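You operate a simulated robot arm through the tools that you are given. There is no shell and no other tool. Be economical: measure what you need, move in short steps, check, and stop when the job is done.

You are at the controls of a simulated two-armed robot. One attempt, no reset.

Task
Pick up the A27 spare belt from the top of the packing bench with one hand, pass it to the other hand and put it in the tray on the lid table.

The check looks at the end state, three seconds after you hand in, the way a careful person would. Anything else that was tipped, shoved, dropped, spilled or broken makes it a failure. A push-on lid holds only when it is set on centred and level and pressed home; a screw cap is set on level and turned clockwise until tight.

Robot
Two 7-joint arms with two-finger parallel grippers on one trunk, on a base that drives. Base frame: it is fixed to the floor where the robot stands at the start and does not move with it; the origin is under the middle of the robot, x ahead of it, y to its left, z up. Readings come in m, rad, newtons and seconds.
The left shoulder is at the start at [0.05, 0.177, 1.104], the right one opposite. With the tool pointing down near the work surface each hand reaches from about 0.2 to 0.7 m from the robot's upright axis, wherever it stands, measured 20 degrees to its own side. Places, roughly: tray on the lid table (24x18 cm) [0.32, 2.38, 0.5]. Payload 3.43 kg a hand.
The TCP of each hand is the grasp point between the finger pads, 0.034 m short of the fingertips. In the tool frame z runs along the fingers and y along their closing line. The gripper opens to 0.128 m. The fingers are 0.024 m wide and 0.012 m thick; the gripper's body (0.048 by 0.13 m) begins 0.096 m behind the TCP.
Orientation is told as [roll, pitch, yaw] about the base's x, y, z axes, in that order, counted from this pose: with the fingers straight down and closing along the base's y, the tool's x points along the base's -x, its y along +y and its z along -z.

Tools
- The arms move only by the tool play_rows. It takes "left_motion", "right_motion" or both (then of equal length, played together; a hand with none holds still); each is a list of rows, each a list of 6 numbers: the shift along the tool's x, y, z in units of 20 mm (1.0 is 20 mm), then the turn, a rotation vector about the tool's x, y, z in units of 4 degrees (1.0 is 4 degrees). In form: [[x, y, z, rx, ry, rz], ...]. A call has 1 to 10 rows; each row shifts and turns the commanded pose from where the row before left it, along the tool's axes as they then stand. "left_gripper" and "right_gripper" are, for a hand that has rows, the finger opening in m, from 0 to 0.128, set as the call begins (left out, the last holds). A call with a number of a shift or a turn outside -1 to 1 is refused whole. A row lasts 0.2 s, in which the tool goes at most 0.05 m and 0.15 rad; a call with a longer step from one row to the next is refused whole, and so is a gripper value outside its range. Where a pose cannot be reached the arm comes as near as it can. A force on the tool above 40 N (or 10 N above the force at the start of the call, whichever is more), or a blocked arm, ends the call early, and 0.2 s more pass. The fingers move at their own pace (about 0.108 m/s each) and stop on an object; they squeeze with about 42 N. The grip force told is the motor's: it shows also when the fingers shut on nothing. Time passes only in rows, and 0.2 s behind the last, so rows that do not move let the fingers close. It gives the time, the measured TCP pose, the force on the tool (base axes), the opening and the grip force at its end, in the units of the frame above (readings bear some noise), with the torque about the TCP (base axes, N m) and any sound that the robot's microphone picked up.
- Cameras (640 x 400 px; columns grow to the right, rows downward): "scene" is now at [0.15, -0.0417, 1.2749]; the picture's right is [-0.48, -0.88, 0.00], its down [-0.43, 0.24, -0.87] and it looks along [0.76, -0.42, -0.49] (base axes); focal length 256 px, centre (320, 200). "left" rides on the left gripper at [0.076, 0.011, -0.16] in its tool frame; the picture's right is [-0.15, 0.99, 0.00], its down [-0.88, -0.13, -0.46] and it looks along [-0.45, -0.07, 0.89] (tool axes); focal length 234 px, centre (320, 200). "right" rides on the right gripper at [0.076, -0.011, -0.16] in its tool frame; the picture's right is [0.15, 0.99, 0.00], its down [-0.88, 0.13, -0.46] and it looks along [-0.45, 0.07, 0.89] (tool axes); focal length 234 px, centre (320, 200). There is no depth. A picture from a camera that has moved, and an enlarged one, comes with that camera's place and axes in the base frame and with its lens.
- camera(camera): a new picture of that camera. The clock stands still meanwhile.
- slide_trunk(by): slides the trunk up (or, below 0, down) by that many m; the arms and the scene camera ride with it, the base frame stays. It gives what a move gives, with no picture.
- roll_base(legs): drives the robot by 1 to 6 legs, each [ahead, turn to the left] in m and rad, along the robot's own axes; the way and the turn of a leg run together, so that a leg with both is an arc; at most 1.5 m and 3.142 rad a leg. The arms and the cameras ride along, it lands a little off, and it stops where it bumps. It gives what a move gives.
- aim_head(pan, tilt): turns the head with the scene camera to pan (to the left, within 1.396 rad either way) and tilt (down, from -0.506 to 1.204), counted from straight ahead of the robot. It gives what a move gives.
- close_up(camera, box): a new picture of the part [left, top, right, bottom] of that camera's present view, enlarged. The clock stands still meanwhile.
- sign_off(): hands the job in; it is judged then, once.

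Go step by step. Nothing tells you exact positions but the pictures and the camera data: compare them with the known pose of the tool, close in by small moves and look again before you grip or let go. The budget is 120 turns and 88 pictures, counting those below and the enlarged ones. Unless the task says otherwise, let go and move clear before handing in, and close with one line.

The tools are called after "Call:" by a JSON object that holds its "name" and its "arguments". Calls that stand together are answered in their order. play_rows: Moves the arms, as the interface text tells. Its arguments: {"type":"object","properties":{"left_motion":{"type":"array","items":{"type":"array","items":{"type":"number"}}},"left_gripper":{"type":"number"},"right_motion":{"type":"array","items":{"type":"array","items":{"type":"number"}}},"right_gripper":{"type":"number"}},"required":[]} The other tools are called the same way: slide_trunk (by) slides the trunk up or down; roll_base (legs) drives the base; aim_head (pan, tilt) turns the head that bears the scene camera; camera (camera) takes a picture; close_up (camera, box) takes an enlarged picture of a part of a camera's view; sign_off () hands the job in.

At the start:

```text
t: 0.0
left_eef_pos: [0.3712, -0.0346, 1.1608]
left_tcp_rot: [0.001, 0.0, 0.002]
left_ft_force: [-0.7, 0.1, -0.4]
left_ft_torque: [0.01, -0.02, 0.01]
left_finger_gap: 0.128
left_grasp_force: 0.1
right_eef_pos: [0.3391, -0.3774, 1.0879]
right_tcp_rot: [-0.001, 0.0, -0.002]
right_ft_force: [-0.6, 0.6, -0.1]
right_ft_torque: [0.0, 0.0, -0.02]
right_finger_gap: 0.1277
right_grasp_force: 0.1
trunk travel left (down, up): [-0.275, 0.126]
robot x, y, heading: [0.0005, -0.0016, -0.002]
head pan, tilt: [-0.503, 0.511]
```

scene: 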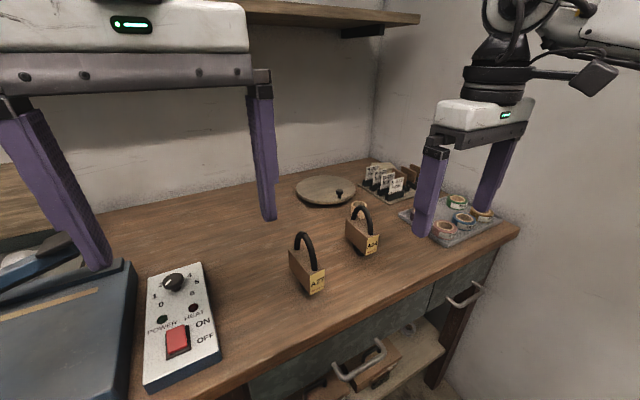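
right: 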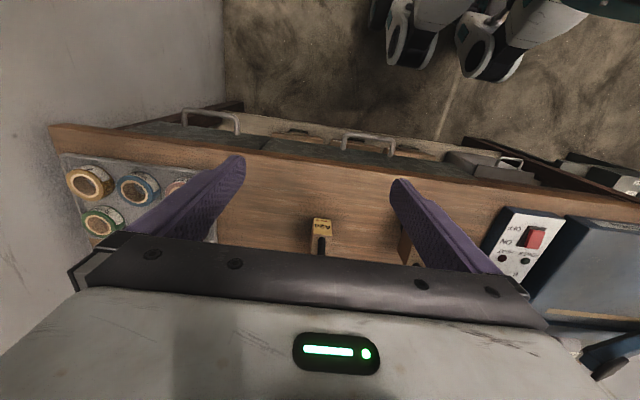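
left: 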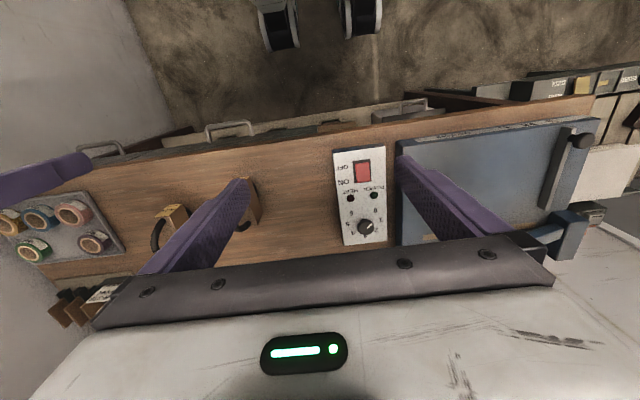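

I see two blocks with black loops on the bench, labelled something like A27 and A24. I'll look closer at the labels.

Call:
{"name": "close_up", "arguments": {"camera": "scene", "box": [270, 160, 430, 310]}}

Call:
{"name": "close_up", "arguments": {"camera": "scene", "box": [280, 330, 440, 400]}}

```text
2.67 times, centred on (350, 235) of scene
camera zoom: at [0.15, -0.0417, 1.2749], right [-0.48, -0.88, 0.0], down [-0.43, 0.24, -0.87], along [0.76, -0.42, -0.49], focal length 683 px, centre (240, 107)
```

zoom: 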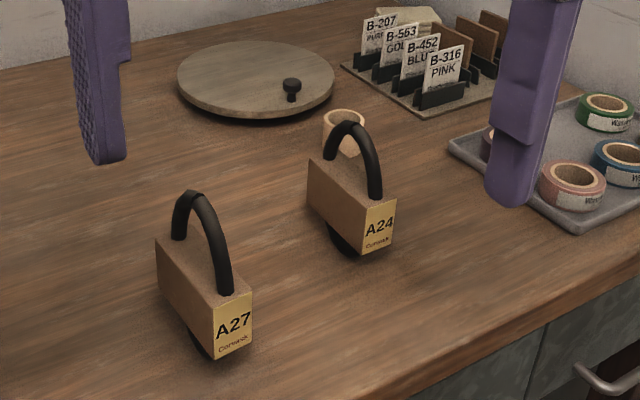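

```text
4.00 times, centred on (360, 365) of scene
camera zoom: at [0.15, -0.0417, 1.2749], right [-0.48, -0.88, 0.0], down [-0.43, 0.24, -0.87], along [0.76, -0.42, -0.49], focal length 1025 px, centre (160, -460)
```

zoom: 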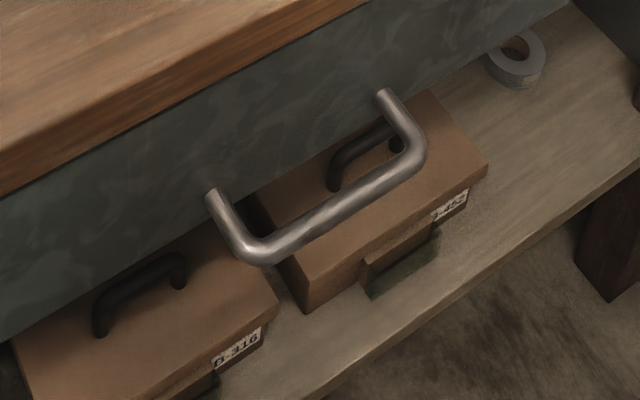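

The A27 belt in its sleeve is at about [0.487, -0.198, 0.92], long along x, and A24 stands to its right. I move the left arm clear and bring the right hand above A27.

Call:
{"name": "play_rows", "arguments": {"left_motion": [[0, 1, 0, 0, 0, 0], [0, 1, 0, 0, 0, 0], [0, 1, 0, 0, 0, 0], [0, 1, 0, 0, 0, 0], [0, 1, 0, 0, 0, 0], [0, 1, 0, 0, 0, 0], [0, 1, 0, 0, 0, 0], [0, 1, 0, 0, 0, 0], [0, 1, 0, 0, 0, 0], [0, 1, 0, 0, 0, 0]], "right_motion": [[-0.74, 0.895, 0, 0, 0, 0], [-0.74, 0.895, 0, 0, 0, 0], [-0.74, 0.895, 0, 0, 0, 0], [-0.74, 0.895, 0, 0, 0, 0], [-0.74, 0.895, 0, 0, 0, 0], [-0.74, 0.895, 0, 0, 0, 0], [-0.74, 0.895, 0, 0, 0, 0], [-0.74, 0.895, 0, 0, 0, 0], [-0.74, 0.895, 0, 0, 0, 0], [-0.74, 0.895, 0, 0, 0, 0]], "right_gripper": 0.08}}

Call:
{"name": "camera", "arguments": {"camera": "right"}}

Call:
{"name": "camera", "arguments": {"camera": "scene"}}

```text
t: 2.2
left_eef_pos: [0.3717, 0.1668, 1.1607]
left_tcp_rot: [0.002, 0.003, 0.002]
left_ft_force: [0.0, -1.0, 0.0]
left_ft_torque: [-0.02, 0.0, 0.01]
left_finger_gap: 0.128
left_grasp_force: 0.0
right_eef_pos: [0.4887, -0.1997, 1.0853]
right_tcp_rot: [0.001, 0.0, -0.004]
right_ft_force: [-0.1, 0.2, 0.4]
right_ft_torque: [0.0, 0.0, 0.0]
right_finger_gap: 0.0799
right_grasp_force: 0.0
trunk travel left (down, up): [-0.275, 0.126]
robot x, y, heading: [-0.0014, -0.0005, -0.0]
head pan, tilt: [-0.503, 0.511]
```

```text
82 pictures are left
camera right: at [0.413, -0.2115, 1.2447], right [-0.14, 0.99, 0.0], down [0.88, 0.13, 0.46], along [0.45, 0.07, -0.89], focal length 234 px, centre (320, 200)
```

right: 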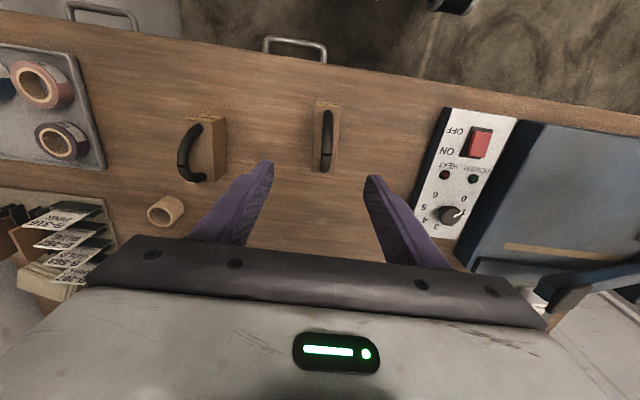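

```text
81 pictures are left
camera scene: at [0.1507, -0.0414, 1.2748], right [-0.48, -0.88, 0.0], down [-0.43, 0.24, -0.87], along [0.76, -0.42, -0.49], focal length 256 px, centre (320, 200)
```

scene: 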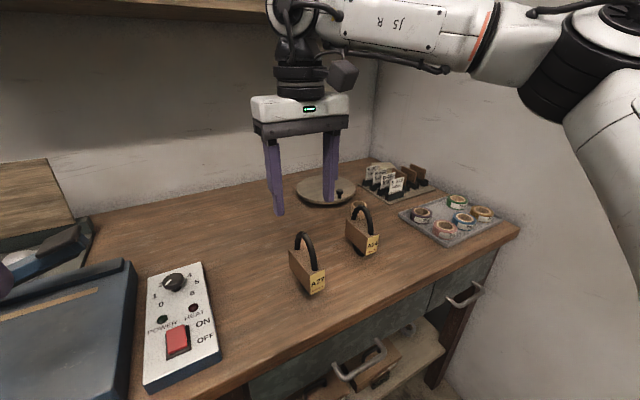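

The two views agree on A27 near [0.478, -0.193]. I look closer to get the alignment.

Call:
{"name": "close_up", "arguments": {"camera": "right", "box": [270, 80, 390, 200]}}

Call:
{"name": "close_up", "arguments": {"camera": "scene", "box": [270, 220, 350, 300]}}

```text
3.33 times, centred on (330, 140) of right
camera zoom: at [0.413, -0.2115, 1.2447], right [-0.14, 0.99, 0.0], down [0.88, 0.13, 0.46], along [0.45, 0.07, -0.89], focal length 781 px, centre (287, 400)
```

zoom: 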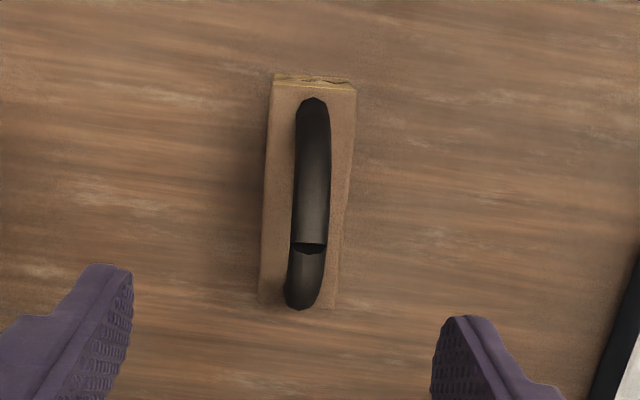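

```text
5.00 times, centred on (310, 260) of scene
camera zoom: at [0.1507, -0.0414, 1.2748], right [-0.48, -0.88, 0.0], down [-0.43, 0.24, -0.87], along [0.76, -0.42, -0.49], focal length 1281 px, centre (370, -100)
```

zoom: 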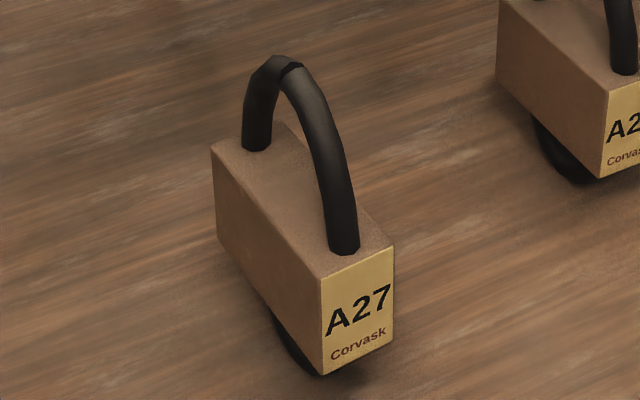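

A27's sleeve is centred near [0.482, -0.193, 0.918], turned about 5°, 32 mm wide and 86 mm long, and the belt loop stands in the x-z plane. I align over the far part of the sleeve and go down partway.

Call:
{"name": "play_rows", "arguments": {"right_motion": [[-0.565, 0.41, 0, 0, 0, 0], [0, 0, 0, 0, 0, -0.61], [0, 0, 0, 0, 0, -0.61], [0, 0, 1, 0, 0, 0], [0, 0, 1, 0, 0, 0], [0, 0, 1, 0, 0, 0], [0, 0, 1, 0, 0, 0], [0, 0, 0, 0, 0, 0]]}}

Call:
{"name": "camera", "arguments": {"camera": "right"}}

Call:
{"name": "close_up", "arguments": {"camera": "scene", "box": [240, 150, 400, 310]}}

```text
t: 4.0
left_eef_pos: [0.3709, 0.1652, 1.1599]
left_tcp_rot: [0.001, 0.0, 0.001]
left_ft_force: [-0.5, 0.4, -0.7]
left_ft_torque: [-0.01, 0.01, 0.02]
left_finger_gap: 0.1281
left_grasp_force: 0.0
right_eef_pos: [0.4937, -0.1954, 1.005]
right_tcp_rot: [0.0, -0.001, 0.084]
right_ft_force: [0.3, -0.3, -0.2]
right_ft_torque: [0.02, -0.01, -0.02]
right_finger_gap: 0.08
right_grasp_force: 0.1
right hand out of reach, approached as far as the arm can: row 1
trunk travel left (down, up): [-0.275, 0.126]
robot x, y, heading: [0.0009, 0.0028, 0.003]
head pan, tilt: [-0.503, 0.511]
```

```text
78 pictures are left
camera right: at [0.4204, -0.2129, 1.1652], right [-0.23, 0.97, 0.0], down [0.87, 0.2, 0.46], along [0.44, 0.1, -0.89], focal length 234 px, centre (320, 200)
```

right: 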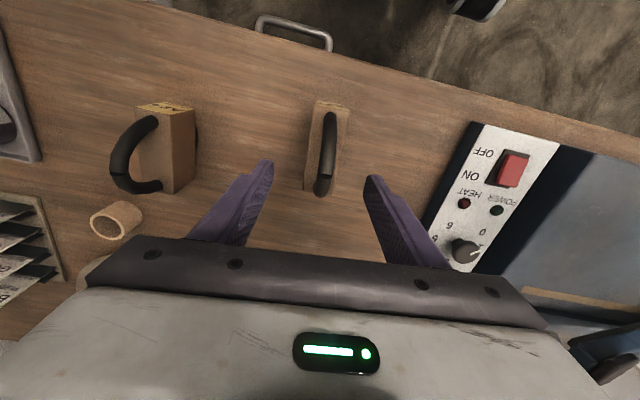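

```text
2.50 times, centred on (320, 230) of scene
camera zoom: at [0.15, -0.0417, 1.2749], right [-0.48, -0.88, 0.0], down [-0.43, 0.24, -0.87], along [0.76, -0.42, -0.49], focal length 641 px, centre (320, 125)
```

zoom: 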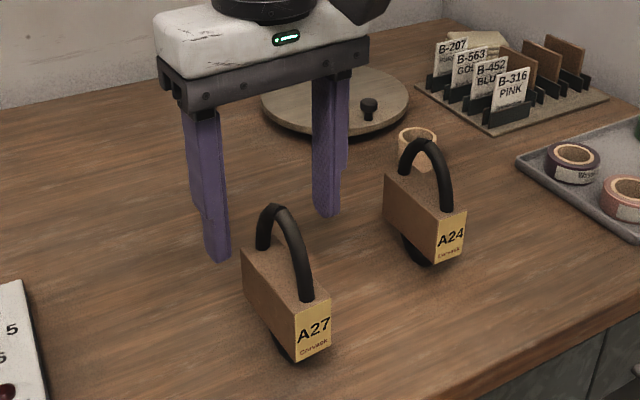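

The hand straddles A27, a bit behind its middle as intended. I go down to sleeve height.

Call:
{"name": "play_rows", "arguments": {"right_motion": [[0, 0, 1, 0, 0, 0], [0, 0, 1, 0, 0, 0], [-0.2, 0.1, 1, 0, 0, 0], [-0.1, 0, 0.8, 0, 0, 0], [0, 0, 0.5, 0, 0, 0], [0, 0, 0, 0, 0, 0]]}}

Call:
{"name": "camera", "arguments": {"camera": "right"}}

Call:
{"name": "close_up", "arguments": {"camera": "scene", "box": [240, 150, 400, 310]}}

```text
t: 5.4
left_eef_pos: [0.3699, 0.1654, 1.1606]
left_tcp_rot: [-0.001, 0.001, 0.001]
left_ft_force: [0.8, 0.3, 0.0]
left_ft_torque: [0.01, -0.05, -0.01]
left_finger_gap: 0.128
left_grasp_force: 0.1
right_eef_pos: [0.4997, -0.1932, 0.9187]
right_tcp_rot: [0.001, 0.001, 0.084]
right_ft_force: [0.0, 0.7, -0.3]
right_ft_torque: [-0.01, 0.01, -0.02]
right_finger_gap: 0.0801
right_grasp_force: 0.0
trunk travel left (down, up): [-0.275, 0.126]
robot x, y, heading: [-0.003, 0.001, -0.001]
head pan, tilt: [-0.503, 0.511]
```

```text
76 pictures are left
camera right: at [0.4251, -0.2114, 1.0793], right [-0.23, 0.97, 0.0], down [0.87, 0.2, 0.46], along [0.44, 0.1, -0.89], focal length 234 px, centre (320, 200)
```

right: 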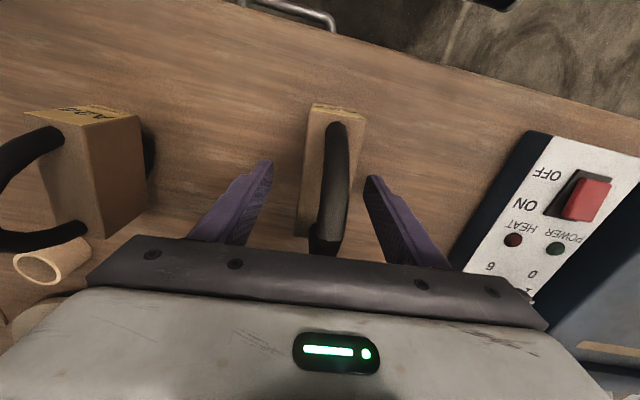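

```text
2.50 times, centred on (320, 230) of scene
camera zoom: at [0.15, -0.0416, 1.2749], right [-0.48, -0.88, 0.0], down [-0.43, 0.24, -0.87], along [0.76, -0.42, -0.49], focal length 641 px, centre (320, 125)
```

zoom: 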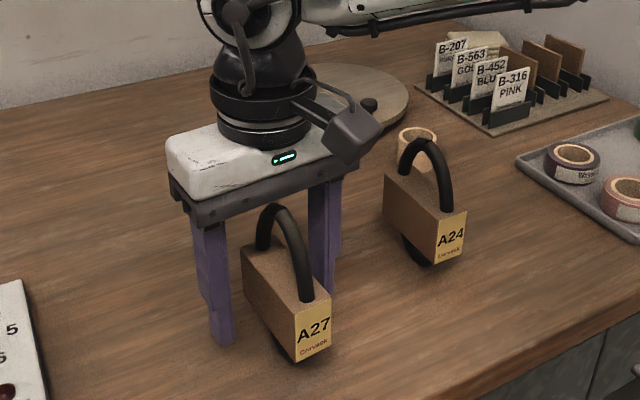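

The fingers straddle the sleeve, with the sleeve about 4 mm off to the left. I nudge over and close.

Call:
{"name": "play_rows", "arguments": {"right_motion": [[0, 0.2, 0, 0, 0, 0]]}}

Call:
{"name": "play_rows", "arguments": {"right_motion": [[0, 0, 0, 0, 0, 0], [0, 0, 0, 0, 0, 0], [0, 0, 0, 0, 0, 0], [0, 0, 0, 0, 0, 0]], "right_gripper": 0.02}}

Call:
{"name": "camera", "arguments": {"camera": "right"}}

```text
t: 5.8
left_eef_pos: [0.3707, 0.166, 1.1605]
left_tcp_rot: [-0.001, -0.001, 0.0]
left_ft_force: [0.1, -0.2, -0.5]
left_ft_torque: [0.03, 0.01, -0.02]
left_finger_gap: 0.1277
left_grasp_force: 0.0
right_eef_pos: [0.4996, -0.1897, 0.919]
right_tcp_rot: [0.0, 0.001, 0.085]
right_ft_force: [0.8, 0.5, 0.8]
right_ft_torque: [0.03, -0.03, 0.01]
right_finger_gap: 0.0801
right_grasp_force: 0.0
trunk travel left (down, up): [-0.275, 0.126]
robot x, y, heading: [-0.0028, -0.0004, -0.002]
head pan, tilt: [-0.503, 0.511]
```

```text
t: 6.8
left_eef_pos: [0.371, 0.1655, 1.1609]
left_tcp_rot: [-0.002, 0.0, 0.003]
left_ft_force: [0.2, -0.1, 0.2]
left_ft_torque: [-0.02, -0.01, 0.02]
left_finger_gap: 0.1278
left_grasp_force: 0.1
right_eef_pos: [0.499, -0.1896, 0.9191]
right_tcp_rot: [0.0, 0.0, 0.083]
right_ft_force: [0.1, 0.2, 0.1]
right_ft_torque: [-0.01, -0.05, -0.02]
right_finger_gap: 0.0316
right_grasp_force: 42.4
trunk travel left (down, up): [-0.275, 0.126]
robot x, y, heading: [0.0001, 0.0003, 0.002]
head pan, tilt: [-0.503, 0.511]
```

```text
74 pictures are left
camera right: at [0.4249, -0.2077, 1.0793], right [-0.23, 0.97, 0.0], down [0.87, 0.2, 0.46], along [0.44, 0.1, -0.89], focal length 234 px, centre (320, 200)
```

right: 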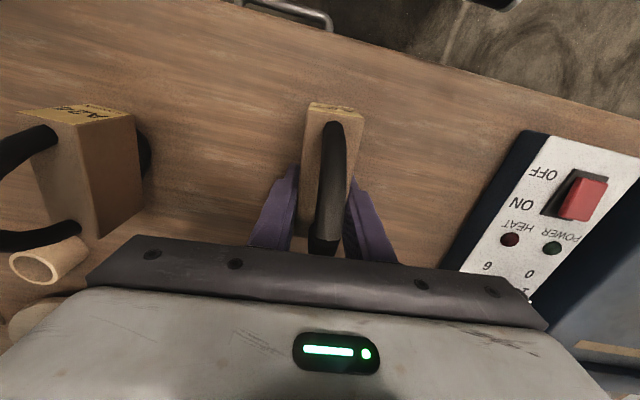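

A27 is gripped (gap 32 mm, 42 N). I lift it straight up and draw back a little.

Call:
{"name": "play_rows", "arguments": {"right_motion": [[0, 0, -0.5, 0, 0, 0], [0, 0, -1, 0, 0, 0], [0, 0, -1, 0, 0, 0], [0, 0, -1, 0, 0, 0], [0, 0, -1, 0, 0, 0], [0, 0, -1, 0, 0, 0], [0, 0, -1, 0, 0, 0], [0.5, 0, -1, 0, 0, 0.5], [1, 0, -1, 0, 0, 0.5], [1, 0, -1, 0, 0, 0.2]]}}

Call:
{"name": "camera", "arguments": {"camera": "scene"}}

```text
t: 9.0
left_eef_pos: [0.3704, 0.1653, 1.1597]
left_tcp_rot: [0.0, -0.001, 0.001]
left_ft_force: [-0.8, 0.5, -0.3]
left_ft_torque: [0.0, -0.01, 0.0]
left_finger_gap: 0.1279
left_grasp_force: 0.1
right_eef_pos: [0.4512, -0.1921, 1.1091]
right_tcp_rot: [0.001, 0.001, -0.003]
right_ft_force: [0.0, 0.7, -0.5]
right_ft_torque: [0.02, -0.05, -0.01]
right_finger_gap: 0.0313
right_grasp_force: 42.2
trunk travel left (down, up): [-0.275, 0.126]
robot x, y, heading: [0.0011, 0.0016, -0.004]
head pan, tilt: [-0.503, 0.511]
```

```text
73 pictures are left
camera scene: at [0.1495, -0.0415, 1.275], right [-0.48, -0.88, 0.0], down [-0.43, 0.24, -0.87], along [0.76, -0.42, -0.49], focal length 256 px, centre (320, 200)
```

scene: 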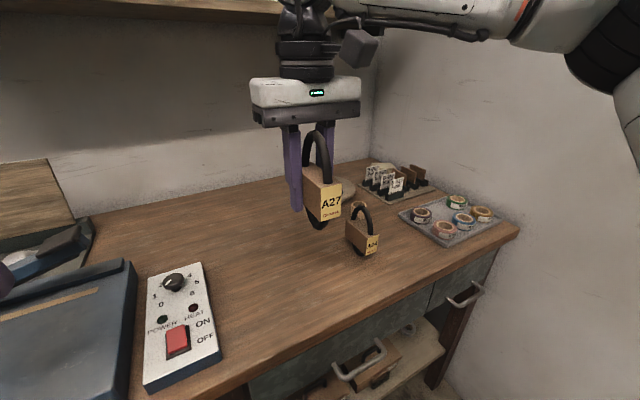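

A27 is held cleanly and A24 is undisturbed. Now I roll both hands toward each other (right pointing left, left pointing right) for an opposed handover.

Call:
{"name": "play_rows", "arguments": {"left_motion": [[0, 0, 0, 0, 0, 0], [0, 0.5, 0, 0, 0, 0], [0, 1, 0, 0, 0, 0], [0, 0, 0, 1, 0, 0], [0, 0, 0, 1, 0, 0], [0, 0, 0, 1, 0, 0], [0, 0, 0, 1, 0, 0], [0, 0, 0, 1, 0, 0], [0, 0, 0, 1, 0, 0], [0, 0, 0, 1, 0, 0]], "right_motion": [[0, 0, -1, 0, 0, 0], [0, 0, -1, 0, 0, 0], [0, 0, -1, 0, 0, 0], [0, 0, 0, -1, 0, 0], [0, 0, 0, -1, 0, 0], [0, 0, 0, -1, 0, 0], [0, 0, 0, -1, 0, 0], [0, 0, 0, -1, 0, 0], [0, 0, 0, -1, 0, 0], [0, 0, 0, -1, 0, 0]], "left_gripper": 0.08}}

Call:
{"name": "play_rows", "arguments": {"left_motion": [[0, 0, 0, 1, 0, 0], [0, 0, 0, 1, 0, 0], [0, 0, 0, 1, 0, 0], [0, 0, 0, 1, 0, 0], [0, 0, 0, 1, 0, 0], [0, 0, 0, 1, 0, 0], [0, 0, 0, 1, 0, 0], [0, 0, 0, 1, 0, 0]], "right_motion": [[0, 0, 0, -1, 0, 0], [0, 0, 0, -1, 0, 0], [0, 0, 0, -1, 0, 0], [0, 0, 0, -1, 0, 0], [0, 0, 0, -1, 0, 0], [0, 0, 0, -1, 0, 0], [0, 0, 0, -1, 0, 0], [0, 0, 0, -1, 0, 0]]}}

Call:
{"name": "camera", "arguments": {"camera": "scene"}}

```text
t: 11.2
left_eef_pos: [0.3699, 0.1945, 1.1614]
left_tcp_rot: [-0.49, 0.0, -0.001]
left_ft_force: [-0.2, 0.0, 0.4]
left_ft_torque: [-0.03, 0.01, -0.01]
left_finger_gap: 0.0799
left_grasp_force: 0.1
right_eef_pos: [0.4454, -0.1961, 1.1667]
right_tcp_rot: [0.489, 0.0, 0.0]
right_ft_force: [0.3, -0.1, -0.2]
right_ft_torque: [0.01, -0.03, 0.01]
right_finger_gap: 0.0201
right_grasp_force: 0.1
right hand out of reach, approached as far as the arm can: row 3
trunk travel left (down, up): [-0.275, 0.126]
robot x, y, heading: [-0.0009, 0.0022, -0.002]
head pan, tilt: [-0.503, 0.511]
```

```text
t: 13.0
left_eef_pos: [0.3716, 0.1954, 1.1609]
left_tcp_rot: [-1.049, -0.001, -0.002]
left_ft_force: [0.7, 0.9, -0.4]
left_ft_torque: [-0.02, 0.02, 0.01]
left_finger_gap: 0.0799
left_grasp_force: 0.0
right_eef_pos: [0.4477, -0.1968, 1.168]
right_tcp_rot: [1.049, 0.0, 0.0]
right_ft_force: [-0.2, 0.0, 0.3]
right_ft_torque: [0.0, 0.0, 0.02]
right_finger_gap: 0.0198
right_grasp_force: 0.0
trunk travel left (down, up): [-0.275, 0.126]
robot x, y, heading: [0.0019, 0.0016, -0.001]
head pan, tilt: [-0.503, 0.511]
```

```text
72 pictures are left
camera scene: at [0.15, -0.0417, 1.2749], right [-0.48, -0.88, 0.0], down [-0.43, 0.24, -0.87], along [0.76, -0.42, -0.49], focal length 256 px, centre (320, 200)
```

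scene: 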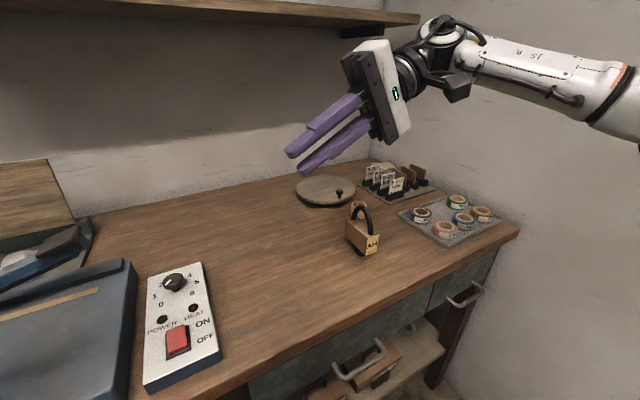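

The belt has slipped out: the right gap reads 20 mm and A27 isn't between the fingers. I need to find where it went.

Call:
{"name": "aim_head", "arguments": {"pan": -0.3, "tilt": 1.0}}

Call:
{"name": "camera", "arguments": {"camera": "scene"}}

Call:
{"name": "camera", "arguments": {"camera": "left"}}

Call:
{"name": "camera", "arguments": {"camera": "right"}}

```text
t: 13.9
left_eef_pos: [0.3711, 0.1953, 1.1607]
left_tcp_rot: [-1.047, 0.002, 0.002]
left_ft_force: [0.0, -0.3, 0.2]
left_ft_torque: [0.02, 0.01, -0.02]
left_finger_gap: 0.0799
left_grasp_force: 0.0
right_eef_pos: [0.447, -0.1953, 1.1666]
right_tcp_rot: [1.046, 0.0, 0.0]
right_ft_force: [-0.4, 0.2, 0.3]
right_ft_torque: [0.03, 0.0, 0.0]
right_finger_gap: 0.0199
right_grasp_force: 0.1
trunk travel left (down, up): [-0.275, 0.126]
robot x, y, heading: [-0.0002, 0.0011, 0.001]
head pan, tilt: [-0.3, 1.0]
```

```text
71 pictures are left
camera scene: at [0.1371, -0.0186, 1.235], right [-0.3, -0.96, 0.0], down [-0.8, 0.25, -0.54], along [0.52, -0.16, -0.84], focal length 256 px, centre (320, 200)
```

scene: 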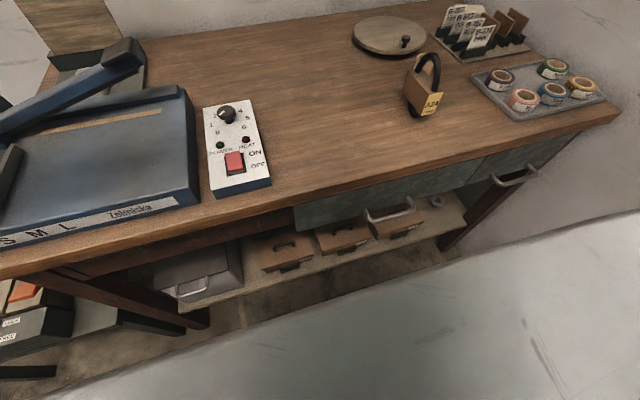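

```text
70 pictures are left
camera left: at [0.2948, 0.339, 1.2295], right [0.15, 0.49, -0.86], down [0.88, 0.33, 0.34], along [0.45, -0.8, -0.39], focal length 234 px, centre (320, 200)
```

left: 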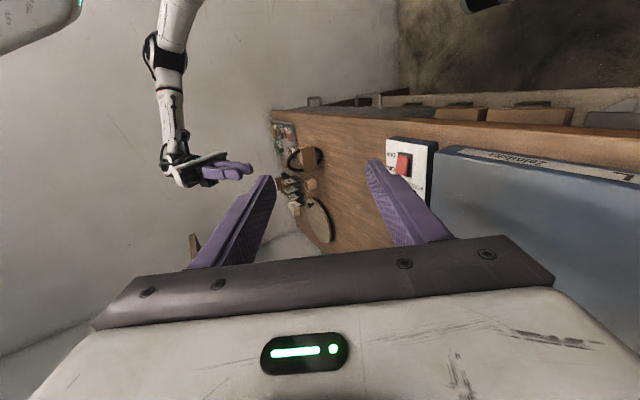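

```text
69 pictures are left
camera right: at [0.3715, -0.3405, 1.2371], right [-0.15, 0.49, 0.86], down [0.88, -0.33, 0.34], along [0.45, 0.8, -0.39], focal length 234 px, centre (320, 200)
```

right: 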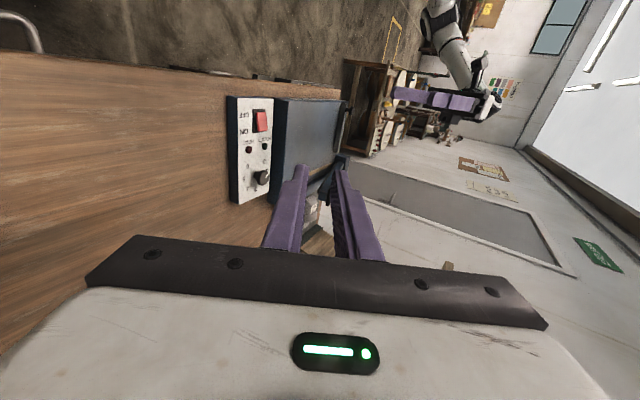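

A27 is not on the bench. I check the floor in front of the robot and to the sides.

Call:
{"name": "aim_head", "arguments": {"pan": 0.3, "tilt": 1.2}}

Call:
{"name": "camera", "arguments": {"camera": "scene"}}

Call:
{"name": "aim_head", "arguments": {"pan": -0.9, "tilt": 0.9}}

Call:
{"name": "camera", "arguments": {"camera": "scene"}}

```text
t: 14.9
left_eef_pos: [0.371, 0.1951, 1.1608]
left_tcp_rot: [-1.049, 0.002, 0.003]
left_ft_force: [-0.2, 0.8, 0.2]
left_ft_torque: [-0.04, 0.0, -0.02]
left_finger_gap: 0.0802
left_grasp_force: 0.1
right_eef_pos: [0.446, -0.1968, 1.1668]
right_tcp_rot: [1.046, -0.001, 0.0]
right_ft_force: [-0.4, -0.7, 0.5]
right_ft_torque: [-0.01, 0.03, 0.0]
right_finger_gap: 0.0201
right_grasp_force: 0.1
trunk travel left (down, up): [-0.275, 0.126]
robot x, y, heading: [-0.0038, -0.0002, -0.002]
head pan, tilt: [0.3, 1.201]
```

```text
68 pictures are left
camera scene: at [0.1239, 0.0185, 1.2223], right [0.29, -0.96, 0.0], down [-0.89, -0.27, -0.36], along [0.35, 0.11, -0.93], focal length 256 px, centre (320, 200)
```

scene: 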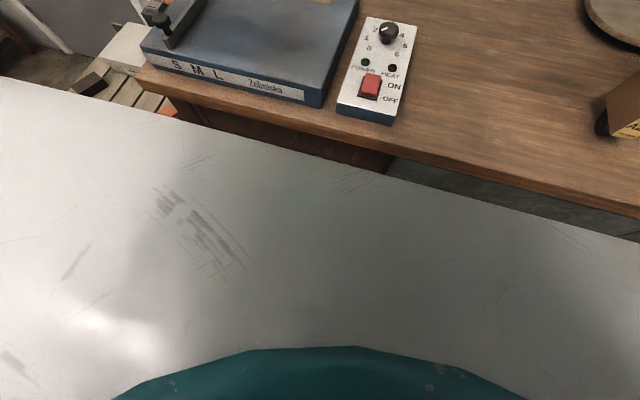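

```text
t: 16.3
left_eef_pos: [0.3702, 0.1946, 1.1599]
left_tcp_rot: [-1.047, 0.001, 0.002]
left_ft_force: [0.2, 0.2, 0.4]
left_ft_torque: [0.02, 0.0, -0.01]
left_finger_gap: 0.0803
left_grasp_force: 0.0
right_eef_pos: [0.4483, -0.1958, 1.167]
right_tcp_rot: [1.048, 0.0, 0.0]
right_ft_force: [0.1, 0.6, -0.4]
right_ft_torque: [-0.02, 0.03, 0.0]
right_finger_gap: 0.02
right_grasp_force: 0.0
trunk travel left (down, up): [-0.275, 0.126]
robot x, y, heading: [-0.0012, 0.0006, 0.004]
head pan, tilt: [-0.901, 0.901]
```

```text
67 pictures are left
camera scene: at [0.1174, -0.0571, 1.2421], right [-0.78, -0.62, 0.0], down [-0.49, 0.61, -0.62], along [0.39, -0.49, -0.78], focal length 256 px, centre (320, 200)
```

scene: 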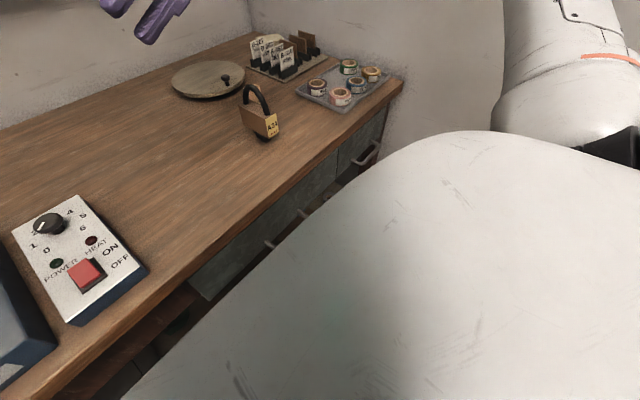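

The robot's body hides the floor in front. I back up to see the floor between robot and bench.

Call:
{"name": "roll_base", "arguments": {"legs": [[-0.5, 0]]}}

Call:
{"name": "aim_head", "arguments": {"pan": 0, "tilt": 0.8}}

Call:
{"name": "camera", "arguments": {"camera": "scene"}}

Call:
{"name": "aim_head", "arguments": {"pan": -0.8, "tilt": 0.8}}

Call:
{"name": "camera", "arguments": {"camera": "scene"}}

```text
t: 19.3
left_eef_pos: [-0.1356, 0.1958, 1.1599]
left_tcp_rot: [-1.047, 0.0, 0.005]
left_ft_force: [-0.2, 0.9, -0.5]
left_ft_torque: [0.0, -0.01, 0.02]
left_finger_gap: 0.0801
left_grasp_force: 0.2
right_eef_pos: [-0.0592, -0.1951, 1.1678]
right_tcp_rot: [1.047, -0.001, 0.004]
right_ft_force: [0.7, -0.4, 0.3]
right_ft_torque: [-0.02, -0.01, -0.03]
right_finger_gap: 0.0199
right_grasp_force: 0.0
trunk travel left (down, up): [-0.275, 0.126]
robot x, y, heading: [-0.5085, 0.0021, 0.004]
head pan, tilt: [-0.901, 0.901]
```

```text
t: 20.5
left_eef_pos: [-0.1362, 0.1945, 1.1604]
left_tcp_rot: [-1.047, 0.002, 0.006]
left_ft_force: [0.1, 0.2, -1.0]
left_ft_torque: [-0.01, -0.03, 0.0]
left_finger_gap: 0.0799
left_grasp_force: 0.2
right_eef_pos: [-0.0583, -0.1951, 1.1671]
right_tcp_rot: [1.047, 0.0, 0.005]
right_ft_force: [-0.6, 0.8, 0.0]
right_ft_torque: [-0.02, 0.02, -0.01]
right_finger_gap: 0.02
right_grasp_force: 0.1
trunk travel left (down, up): [-0.275, 0.126]
robot x, y, heading: [-0.5104, -0.0002, 0.001]
head pan, tilt: [0.0, 0.799]
```

```text
66 pictures are left
camera scene: at [-0.3552, 0.0015, 1.2501], right [0.0, -1.0, 0.0], down [-0.72, 0.0, -0.7], along [0.7, 0.0, -0.72], focal length 256 px, centre (320, 200)
```

scene: 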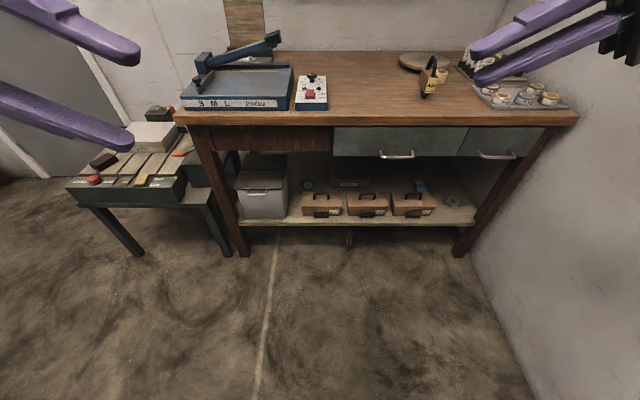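

```text
t: 21.6
left_eef_pos: [-0.1359, 0.1946, 1.1598]
left_tcp_rot: [-1.047, 0.001, 0.005]
left_ft_force: [-0.8, 0.0, 0.3]
left_ft_torque: [0.01, 0.0, -0.01]
left_finger_gap: 0.08
left_grasp_force: 0.3
right_eef_pos: [-0.0571, -0.195, 1.1664]
right_tcp_rot: [1.047, 0.0, 0.004]
right_ft_force: [0.0, -0.8, 0.3]
right_ft_torque: [0.02, 0.02, 0.02]
right_finger_gap: 0.0198
right_grasp_force: 0.1
trunk travel left (down, up): [-0.275, 0.126]
robot x, y, heading: [-0.5053, -0.001, 0.003]
head pan, tilt: [-0.799, 0.799]
```

```text
65 pictures are left
camera scene: at [-0.3793, -0.0563, 1.2501], right [-0.71, -0.7, 0.0], down [-0.5, 0.51, -0.7], along [0.49, -0.5, -0.72], focal length 256 px, centre (320, 200)
```

scene: 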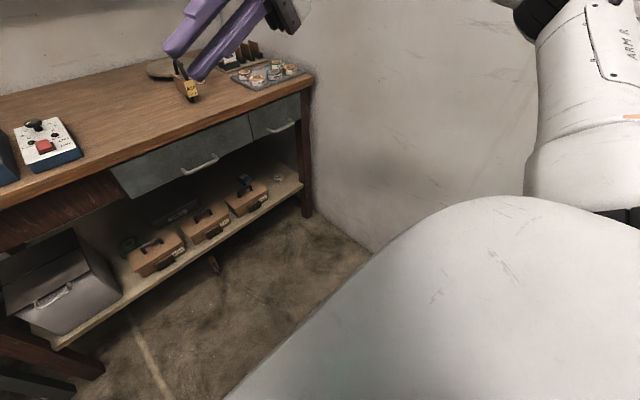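

Something lies on the floor just under the bench's shelf edge. I enlarge it.

Call:
{"name": "close_up", "arguments": {"camera": "scene", "box": [160, 220, 280, 300]}}

Call:
{"name": "aim_head", "arguments": {"pan": 0, "tilt": 0.6}}

Call:
{"name": "close_up", "arguments": {"camera": "scene", "box": [230, 170, 510, 340]}}

```text
5.00 times, centred on (220, 260) of scene
camera zoom: at [-0.3793, -0.0563, 1.2501], right [-0.71, -0.7, 0.0], down [-0.5, 0.51, -0.7], along [0.49, -0.5, -0.72], focal length 1281 px, centre (820, -100)
```

zoom: 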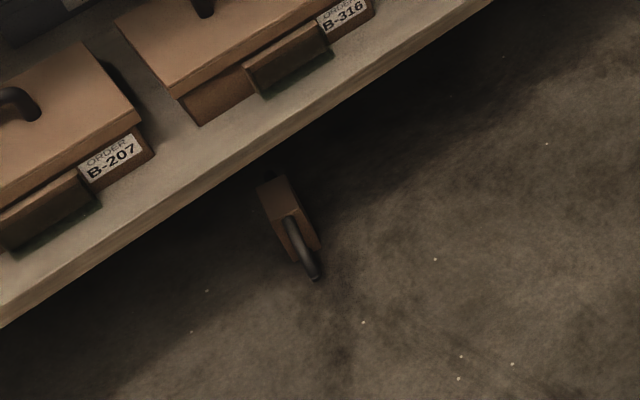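

```text
t: 22.8
left_eef_pos: [-0.1362, 0.1966, 1.1621]
left_tcp_rot: [-1.047, 0.002, 0.003]
left_ft_force: [-0.1, -0.2, -0.7]
left_ft_torque: [-0.01, 0.03, 0.02]
left_finger_gap: 0.0799
left_grasp_force: 0.1
right_eef_pos: [-0.0589, -0.1951, 1.1666]
right_tcp_rot: [1.045, 0.0, 0.003]
right_ft_force: [0.2, -0.5, 0.4]
right_ft_torque: [-0.01, 0.03, 0.0]
right_finger_gap: 0.02
right_grasp_force: 0.0
trunk travel left (down, up): [-0.275, 0.126]
robot x, y, heading: [-0.5046, -0.0032, 0.005]
head pan, tilt: [0.0, 0.6]
```

```text
2.29 times, centred on (370, 255) of scene
camera zoom: at [-0.3475, 0.0015, 1.2669], right [0.0, -1.0, 0.0], down [-0.57, 0.0, -0.82], along [0.82, 0.0, -0.57], focal length 586 px, centre (206, 74)
```

zoom: 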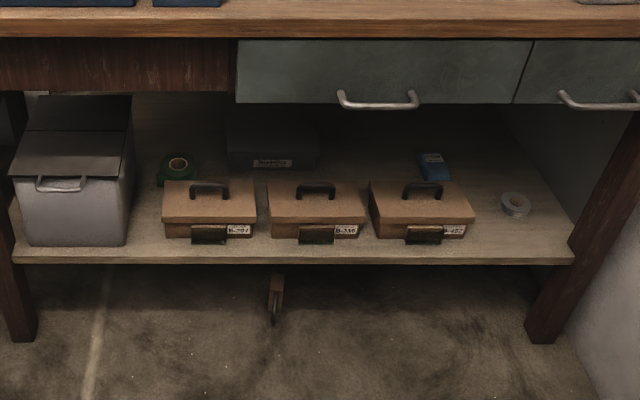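

A27 lies on the floor at about [0.47, -0.155], with the loop toward me, right at the shelf edge. I'll lower the trunk and turn the right hand back to pointing down to recover it.

Call:
{"name": "play_rows", "arguments": {"left_motion": [[0, 0, 0, -1, 0, 0], [0, 0, 0, -1, 0, 0], [0, 0, 0, -1, 0, 0], [0, 0, 0, -1, 0, 0], [0, 0, 0, -1, 0, 0], [0, 0, 0, -1, 0, 0], [0, 0, 0, -1, 0, 0], [0, 0, 0, -1, 0, 0]], "right_motion": [[0, 0, 0, 1, 0, 0], [0, 0, 0, 1, 0, 0], [0, 0, 0, 1, 0, 0], [0, 0, 0, 1, 0, 0], [0, 0, 0, 1, 0, 0], [0, 0, 0, 1, 0, 0], [0, 0, 0, 1, 0, 0], [0, 0, 0, 1, 0, 0]], "right_gripper": 0.06}}

Call:
{"name": "play_rows", "arguments": {"left_motion": [[0, 0, 0, -1, 0, 0], [0, 0, 0, -1, 0, 0], [0, 0, 0, -1, 0, 0], [0, 0, 0, -1, 0, 0], [0, 0, 0, -1, 0, 0], [0, 0, 0, -1, 0, 0], [0, 0, 0, -1, 0, 0]], "right_motion": [[0, 0, 0, 1, 0, 0], [0, 0, 0, 1, 0, 0], [0, 0, 0, 1, 0, 0], [0, 0, 0, 1, 0, 0], [0, 0, 0, 1, 0, 0], [0, 0, 0, 1, 0, 0], [0, 0, 0, 1, 0, 0]]}}

Call:
{"name": "slide_trunk", "arguments": {"by": -0.275}}

Call:
{"name": "aim_head", "arguments": {"pan": -0.15, "tilt": 0.6}}

Call:
{"name": "camera", "arguments": {"camera": "scene"}}

```text
t: 24.6
left_eef_pos: [-0.1363, 0.1963, 1.1605]
left_tcp_rot: [-0.488, 0.0, 0.005]
left_ft_force: [-0.2, -0.2, 0.1]
left_ft_torque: [-0.03, 0.0, 0.0]
left_finger_gap: 0.0798
left_grasp_force: 0.0
right_eef_pos: [-0.0581, -0.1952, 1.1657]
right_tcp_rot: [0.487, 0.0, 0.004]
right_ft_force: [1.3, -0.3, 0.4]
right_ft_torque: [-0.02, -0.04, 0.0]
right_finger_gap: 0.06
right_grasp_force: 0.1
trunk travel left (down, up): [-0.275, 0.126]
robot x, y, heading: [-0.5085, -0.0039, 0.005]
head pan, tilt: [0.0, 0.6]
```

```text
t: 26.2
left_eef_pos: [-0.1368, 0.1965, 1.1593]
left_tcp_rot: [0.0, -0.001, 0.005]
left_ft_force: [-0.1, 0.2, 0.3]
left_ft_torque: [-0.01, 0.04, 0.01]
left_finger_gap: 0.0801
left_grasp_force: 0.1
right_eef_pos: [-0.0579, -0.1979, 1.166]
right_tcp_rot: [0.001, 0.001, 0.002]
right_ft_force: [-0.5, 0.2, 0.1]
right_ft_torque: [0.03, -0.02, 0.01]
right_finger_gap: 0.0598
right_grasp_force: 0.0
trunk travel left (down, up): [-0.275, 0.126]
robot x, y, heading: [-0.5063, -0.0018, -0.001]
head pan, tilt: [0.0, 0.6]
```

```text
t: 28.9
left_eef_pos: [-0.1361, 0.1957, 0.8847]
left_tcp_rot: [-0.001, 0.001, 0.004]
left_ft_force: [0.1, 0.4, 0.4]
left_ft_torque: [-0.02, -0.02, 0.0]
left_finger_gap: 0.0799
left_grasp_force: 0.1
right_eef_pos: [-0.0594, -0.1953, 0.893]
right_tcp_rot: [0.002, 0.0, 0.004]
right_ft_force: [-0.7, -1.0, 1.1]
right_ft_torque: [-0.02, 0.03, -0.02]
right_finger_gap: 0.06
right_grasp_force: 0.1
trunk travel left (down, up): [0.0, 0.401]
robot x, y, heading: [-0.5053, 0.001, 0.003]
head pan, tilt: [0.0, 0.6]
```

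```text
t: 29.6
left_eef_pos: [-0.1365, 0.1955, 0.8861]
left_tcp_rot: [0.0, -0.001, 0.006]
left_ft_force: [0.4, 0.2, -0.1]
left_ft_torque: [0.01, -0.01, 0.0]
left_finger_gap: 0.08
left_grasp_force: 0.0
right_eef_pos: [-0.0591, -0.1959, 0.8927]
right_tcp_rot: [0.002, -0.002, 0.003]
right_ft_force: [1.1, -0.7, 0.3]
right_ft_torque: [-0.01, 0.02, 0.0]
right_finger_gap: 0.06
right_grasp_force: 0.0
trunk travel left (down, up): [0.0, 0.401]
robot x, y, heading: [-0.5049, -0.0002, 0.003]
head pan, tilt: [-0.15, 0.6]
```

```text
62 pictures are left
camera scene: at [-0.3484, -0.0116, 0.9919], right [-0.14, -0.99, 0.0], down [-0.56, 0.08, -0.83], along [0.82, -0.12, -0.56], focal length 256 px, centre (320, 200)
```

scene: 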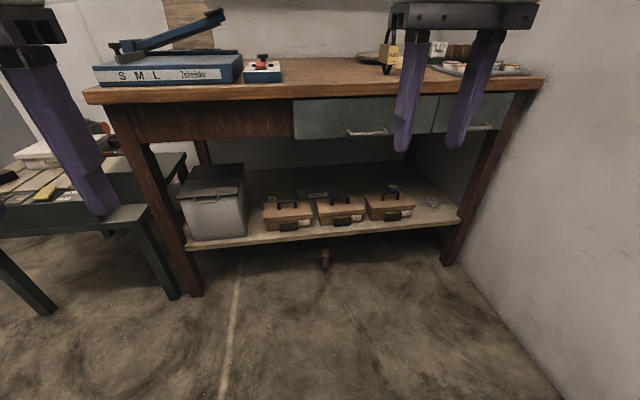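

Call:
{"name": "close_up", "arguments": {"camera": "scene", "box": [280, 215, 376, 275]}}

Call:
{"name": "aim_head", "arguments": {"pan": 0.9, "tilt": 0.6}}

Call:
{"name": "camera", "arguments": {"camera": "scene"}}

```text
6.67 times, centred on (328, 245) of scene
camera zoom: at [-0.3484, -0.0116, 0.9919], right [-0.14, -0.99, 0.0], down [-0.56, 0.08, -0.83], along [0.82, -0.12, -0.56], focal length 1708 px, centre (267, -100)
```

zoom: 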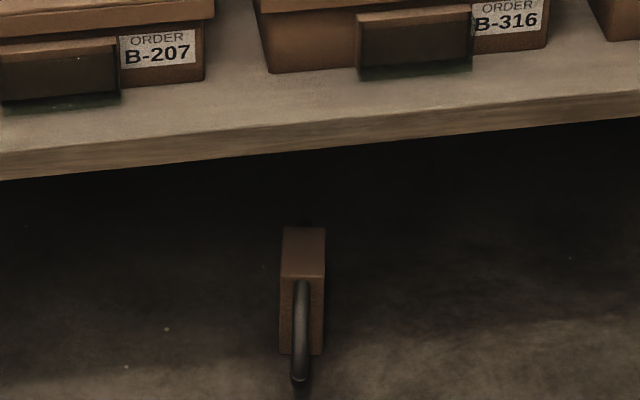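

```text
t: 30.9
left_eef_pos: [-0.1362, 0.1958, 0.885]
left_tcp_rot: [0.0, -0.002, 0.005]
left_ft_force: [1.0, 0.2, -0.4]
left_ft_torque: [-0.02, 0.01, 0.01]
left_finger_gap: 0.0799
left_grasp_force: 0.0
right_eef_pos: [-0.0586, -0.1961, 0.8922]
right_tcp_rot: [0.002, -0.002, 0.004]
right_ft_force: [-1.2, 0.5, 0.1]
right_ft_torque: [-0.02, 0.02, 0.0]
right_finger_gap: 0.0598
right_grasp_force: 0.0
trunk travel left (down, up): [0.0, 0.401]
robot x, y, heading: [-0.5089, -0.0058, -0.003]
head pan, tilt: [0.901, 0.6]
```

```text
60 pictures are left
camera scene: at [-0.3812, 0.0707, 0.9919], right [0.79, -0.62, 0.0], down [-0.35, -0.44, -0.83], along [0.51, 0.65, -0.56], focal length 256 px, centre (320, 200)
```

scene: 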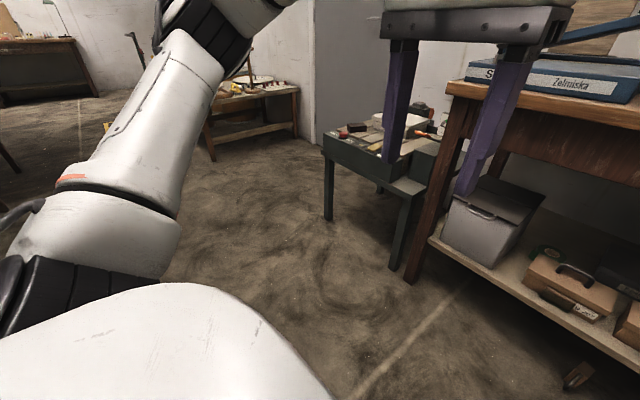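

A27 stands on its end on the floor under the shelf: loop tip near [0.455, -0.155, 0.03], with the shelf edge about x 0.38, z 0.32. I use the right hand camera to see how far my base sticks out.

Call:
{"name": "camera", "arguments": {"camera": "right"}}

Call:
{"name": "camera", "arguments": {"camera": "left"}}

```text
59 pictures are left
camera right: at [-0.1346, -0.208, 1.0516], right [-0.15, 0.99, 0.0], down [0.88, 0.13, 0.46], along [0.45, 0.07, -0.89], focal length 234 px, centre (320, 200)
```

right: 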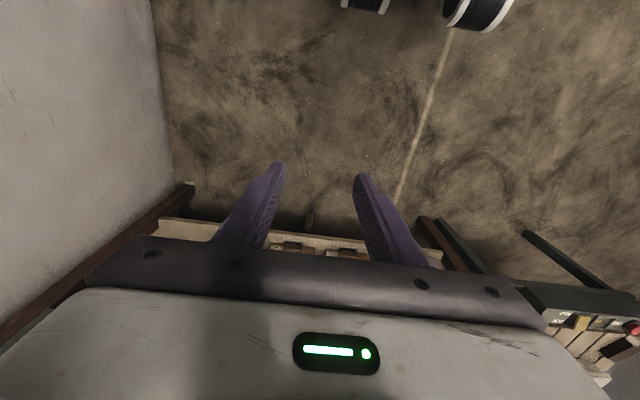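

```text
58 pictures are left
camera left: at [-0.2124, 0.2067, 1.0439], right [0.14, 0.99, 0.0], down [0.88, -0.13, 0.46], along [0.45, -0.07, -0.89], focal length 234 px, centre (320, 200)
```

left: 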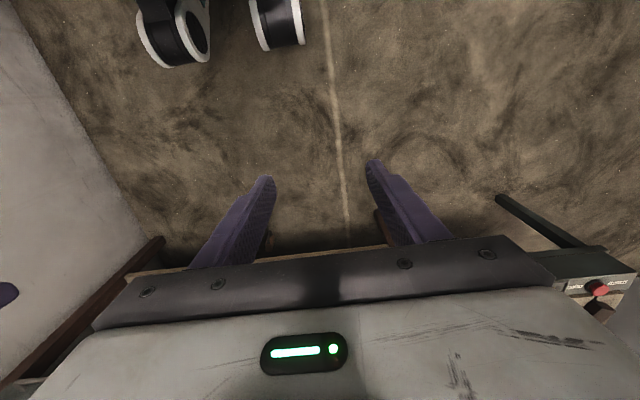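

My base is small, with only knee-like joints sticking out about 0.21 m at z 0.45. I raise and retract the left hand and lower the right hand in the open space.

Call:
{"name": "play_rows", "arguments": {"left_motion": [[0.3, 0.2, -1, 0, 0, 0], [0.3, 0.2, -1, 0, 0, 0], [0.3, 0.2, -1, 0, 0, 0], [0.3, 0.2, -1, 0, 0, 0], [0.3, 0.2, -1, 0, 0, 0], [0.3, 0, -1, 0, 0, 0], [0.3, 0, -1, 0, 0, 0], [0.3, 0, -1, 0, 0, 0], [0.3, 0, -1, 0, 0, 0], [0.3, 0, -1, 0, 0, 0]], "right_motion": [[0, 0, 1, 0, 0, 0], [0, 0, 1, 0, 0, 0], [0, 0, 1, 0, 0, 0], [0, 0, 1, 0, 0, 0], [0, 0, 1, 0, 0, 0], [0, 0, 1, 0, 0, 0], [0, 0, 1, 0, 0, 0], [0, 0, 1, 0, 0, 0], [0, 0, 1, 0, 0, 0], [0, 0, 1, 0, 0, 0]]}}

Call:
{"name": "play_rows", "arguments": {"right_motion": [[0, 0, 1, 0, 0, 0], [0, 0, 1, 0, 0, 0], [0, 0, 1, 0, 0, 0], [0, 0, 1, 0, 0, 0], [0, 0, 1, 0, 0, 0], [0, 0, 1, 0, 0, 0], [0, 0, 1, 0, 0, 0], [0, 0, 1, 0, 0, 0], [0, 0, 1, 0, 0, 0], [0, 0, 1, 0, 0, 0]]}}

Call:
{"name": "play_rows", "arguments": {"right_motion": [[0, 0, 1, 0, -1, 0], [0, 0, 1, 0, -1, 0], [0, 0, 1, 0, -1, 0], [0, 0, 1, 0, -1, 0], [0.2, 0, 1, 0, -1, 0], [0.3, 0, 1, 0, -1, 0], [0.4, 0, 1, 0, -1, 0]]}}

```text
t: 33.1
left_eef_pos: [-0.173, 0.2105, 1.0184]
left_tcp_rot: [-0.002, -0.001, 0.006]
left_ft_force: [0.6, -0.1, 0.1]
left_ft_torque: [-0.02, 0.0, 0.02]
left_finger_gap: 0.0797
left_grasp_force: 0.1
left hand out of reach, approached as far as the arm can: row 7, 8, 9, 10
right_eef_pos: [-0.058, -0.1959, 0.6914]
right_tcp_rot: [0.003, -0.003, 0.003]
right_ft_force: [1.0, 0.2, -1.1]
right_ft_torque: [0.04, 0.0, 0.0]
right_finger_gap: 0.0601
right_grasp_force: 0.1
trunk travel left (down, up): [0.0, 0.401]
robot x, y, heading: [-0.5068, -0.0031, 0.004]
head pan, tilt: [0.901, 0.6]
```

```text
t: 35.4
left_eef_pos: [-0.1737, 0.2102, 1.0182]
left_tcp_rot: [-0.002, -0.002, 0.005]
left_ft_force: [0.4, 1.1, 0.5]
left_ft_torque: [0.02, 0.03, 0.02]
left_finger_gap: 0.08
left_grasp_force: 0.0
right_eef_pos: [-0.0667, -0.2048, 0.5007]
right_tcp_rot: [0.0, -0.003, 0.005]
right_ft_force: [-0.4, -0.2, 0.0]
right_ft_torque: [0.02, -0.02, -0.02]
right_finger_gap: 0.0601
right_grasp_force: 0.0
right hand out of reach, approached as far as the arm can: row 9, 10
trunk travel left (down, up): [0.0, 0.401]
robot x, y, heading: [-0.5061, -0.0035, 0.003]
head pan, tilt: [0.901, 0.6]
```

```text
t: 37.0
left_eef_pos: [-0.1719, 0.2105, 1.017]
left_tcp_rot: [-0.002, -0.001, 0.006]
left_ft_force: [-0.3, 0.1, 0.1]
left_ft_torque: [0.02, 0.02, 0.01]
left_finger_gap: 0.0801
left_grasp_force: 0.0
right_eef_pos: [-0.0747, -0.2613, 0.4443]
right_tcp_rot: [0.004, -0.492, 0.004]
right_ft_force: [0.4, -0.1, -0.4]
right_ft_torque: [0.02, -0.01, 0.0]
right_finger_gap: 0.0601
right_grasp_force: 0.1
right hand out of reach, approached as far as the arm can: row 1, 2, 3, 4, 5, 6, 7
trunk travel left (down, up): [0.0, 0.401]
robot x, y, heading: [-0.5069, 0.0007, 0.0]
head pan, tilt: [0.901, 0.6]
```

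The right hand stops at z≈0.44. I look at the arm's posture to understand the limit.

Call:
{"name": "aim_head", "arguments": {"pan": -0.7, "tilt": 0.7}}

Call:
{"name": "camera", "arguments": {"camera": "scene"}}

Call:
{"name": "camera", "arguments": {"camera": "left"}}

```text
t: 38.6
left_eef_pos: [-0.1724, 0.2103, 1.0178]
left_tcp_rot: [-0.001, -0.002, 0.005]
left_ft_force: [-0.7, -0.5, 0.3]
left_ft_torque: [-0.03, 0.0, -0.01]
left_finger_gap: 0.0799
left_grasp_force: 0.0
right_eef_pos: [-0.0743, -0.2615, 0.4443]
right_tcp_rot: [0.001, -0.489, 0.004]
right_ft_force: [0.0, -0.3, -0.2]
right_ft_torque: [0.0, -0.03, 0.0]
right_finger_gap: 0.0598
right_grasp_force: 0.1
trunk travel left (down, up): [0.0, 0.401]
robot x, y, heading: [-0.5087, -0.0018, -0.0]
head pan, tilt: [-0.7, 0.7]
```

```text
57 pictures are left
camera scene: at [-0.3706, -0.0532, 0.9833], right [-0.64, -0.77, 0.0], down [-0.49, 0.41, -0.76], along [0.59, -0.49, -0.64], focal length 256 px, centre (320, 200)
```

scene: 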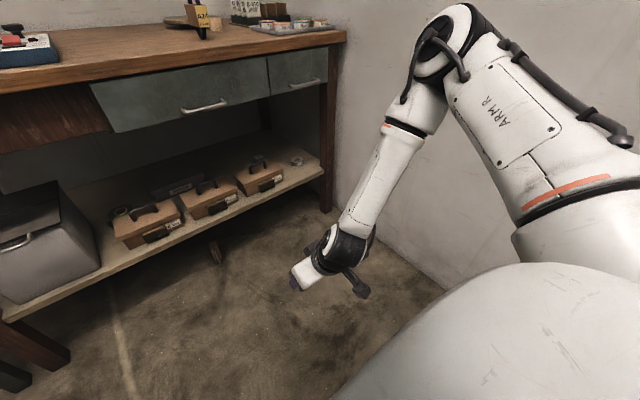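

```text
56 pictures are left
camera left: at [-0.2487, 0.2218, 1.1761], right [0.14, 0.99, 0.0], down [0.88, -0.12, 0.46], along [0.45, -0.07, -0.89], focal length 234 px, centre (320, 200)
```

left: 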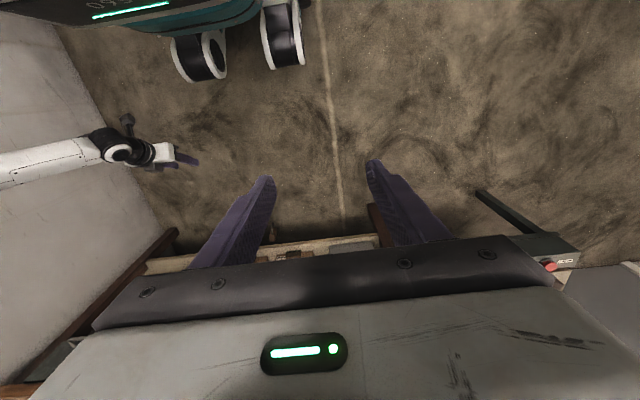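

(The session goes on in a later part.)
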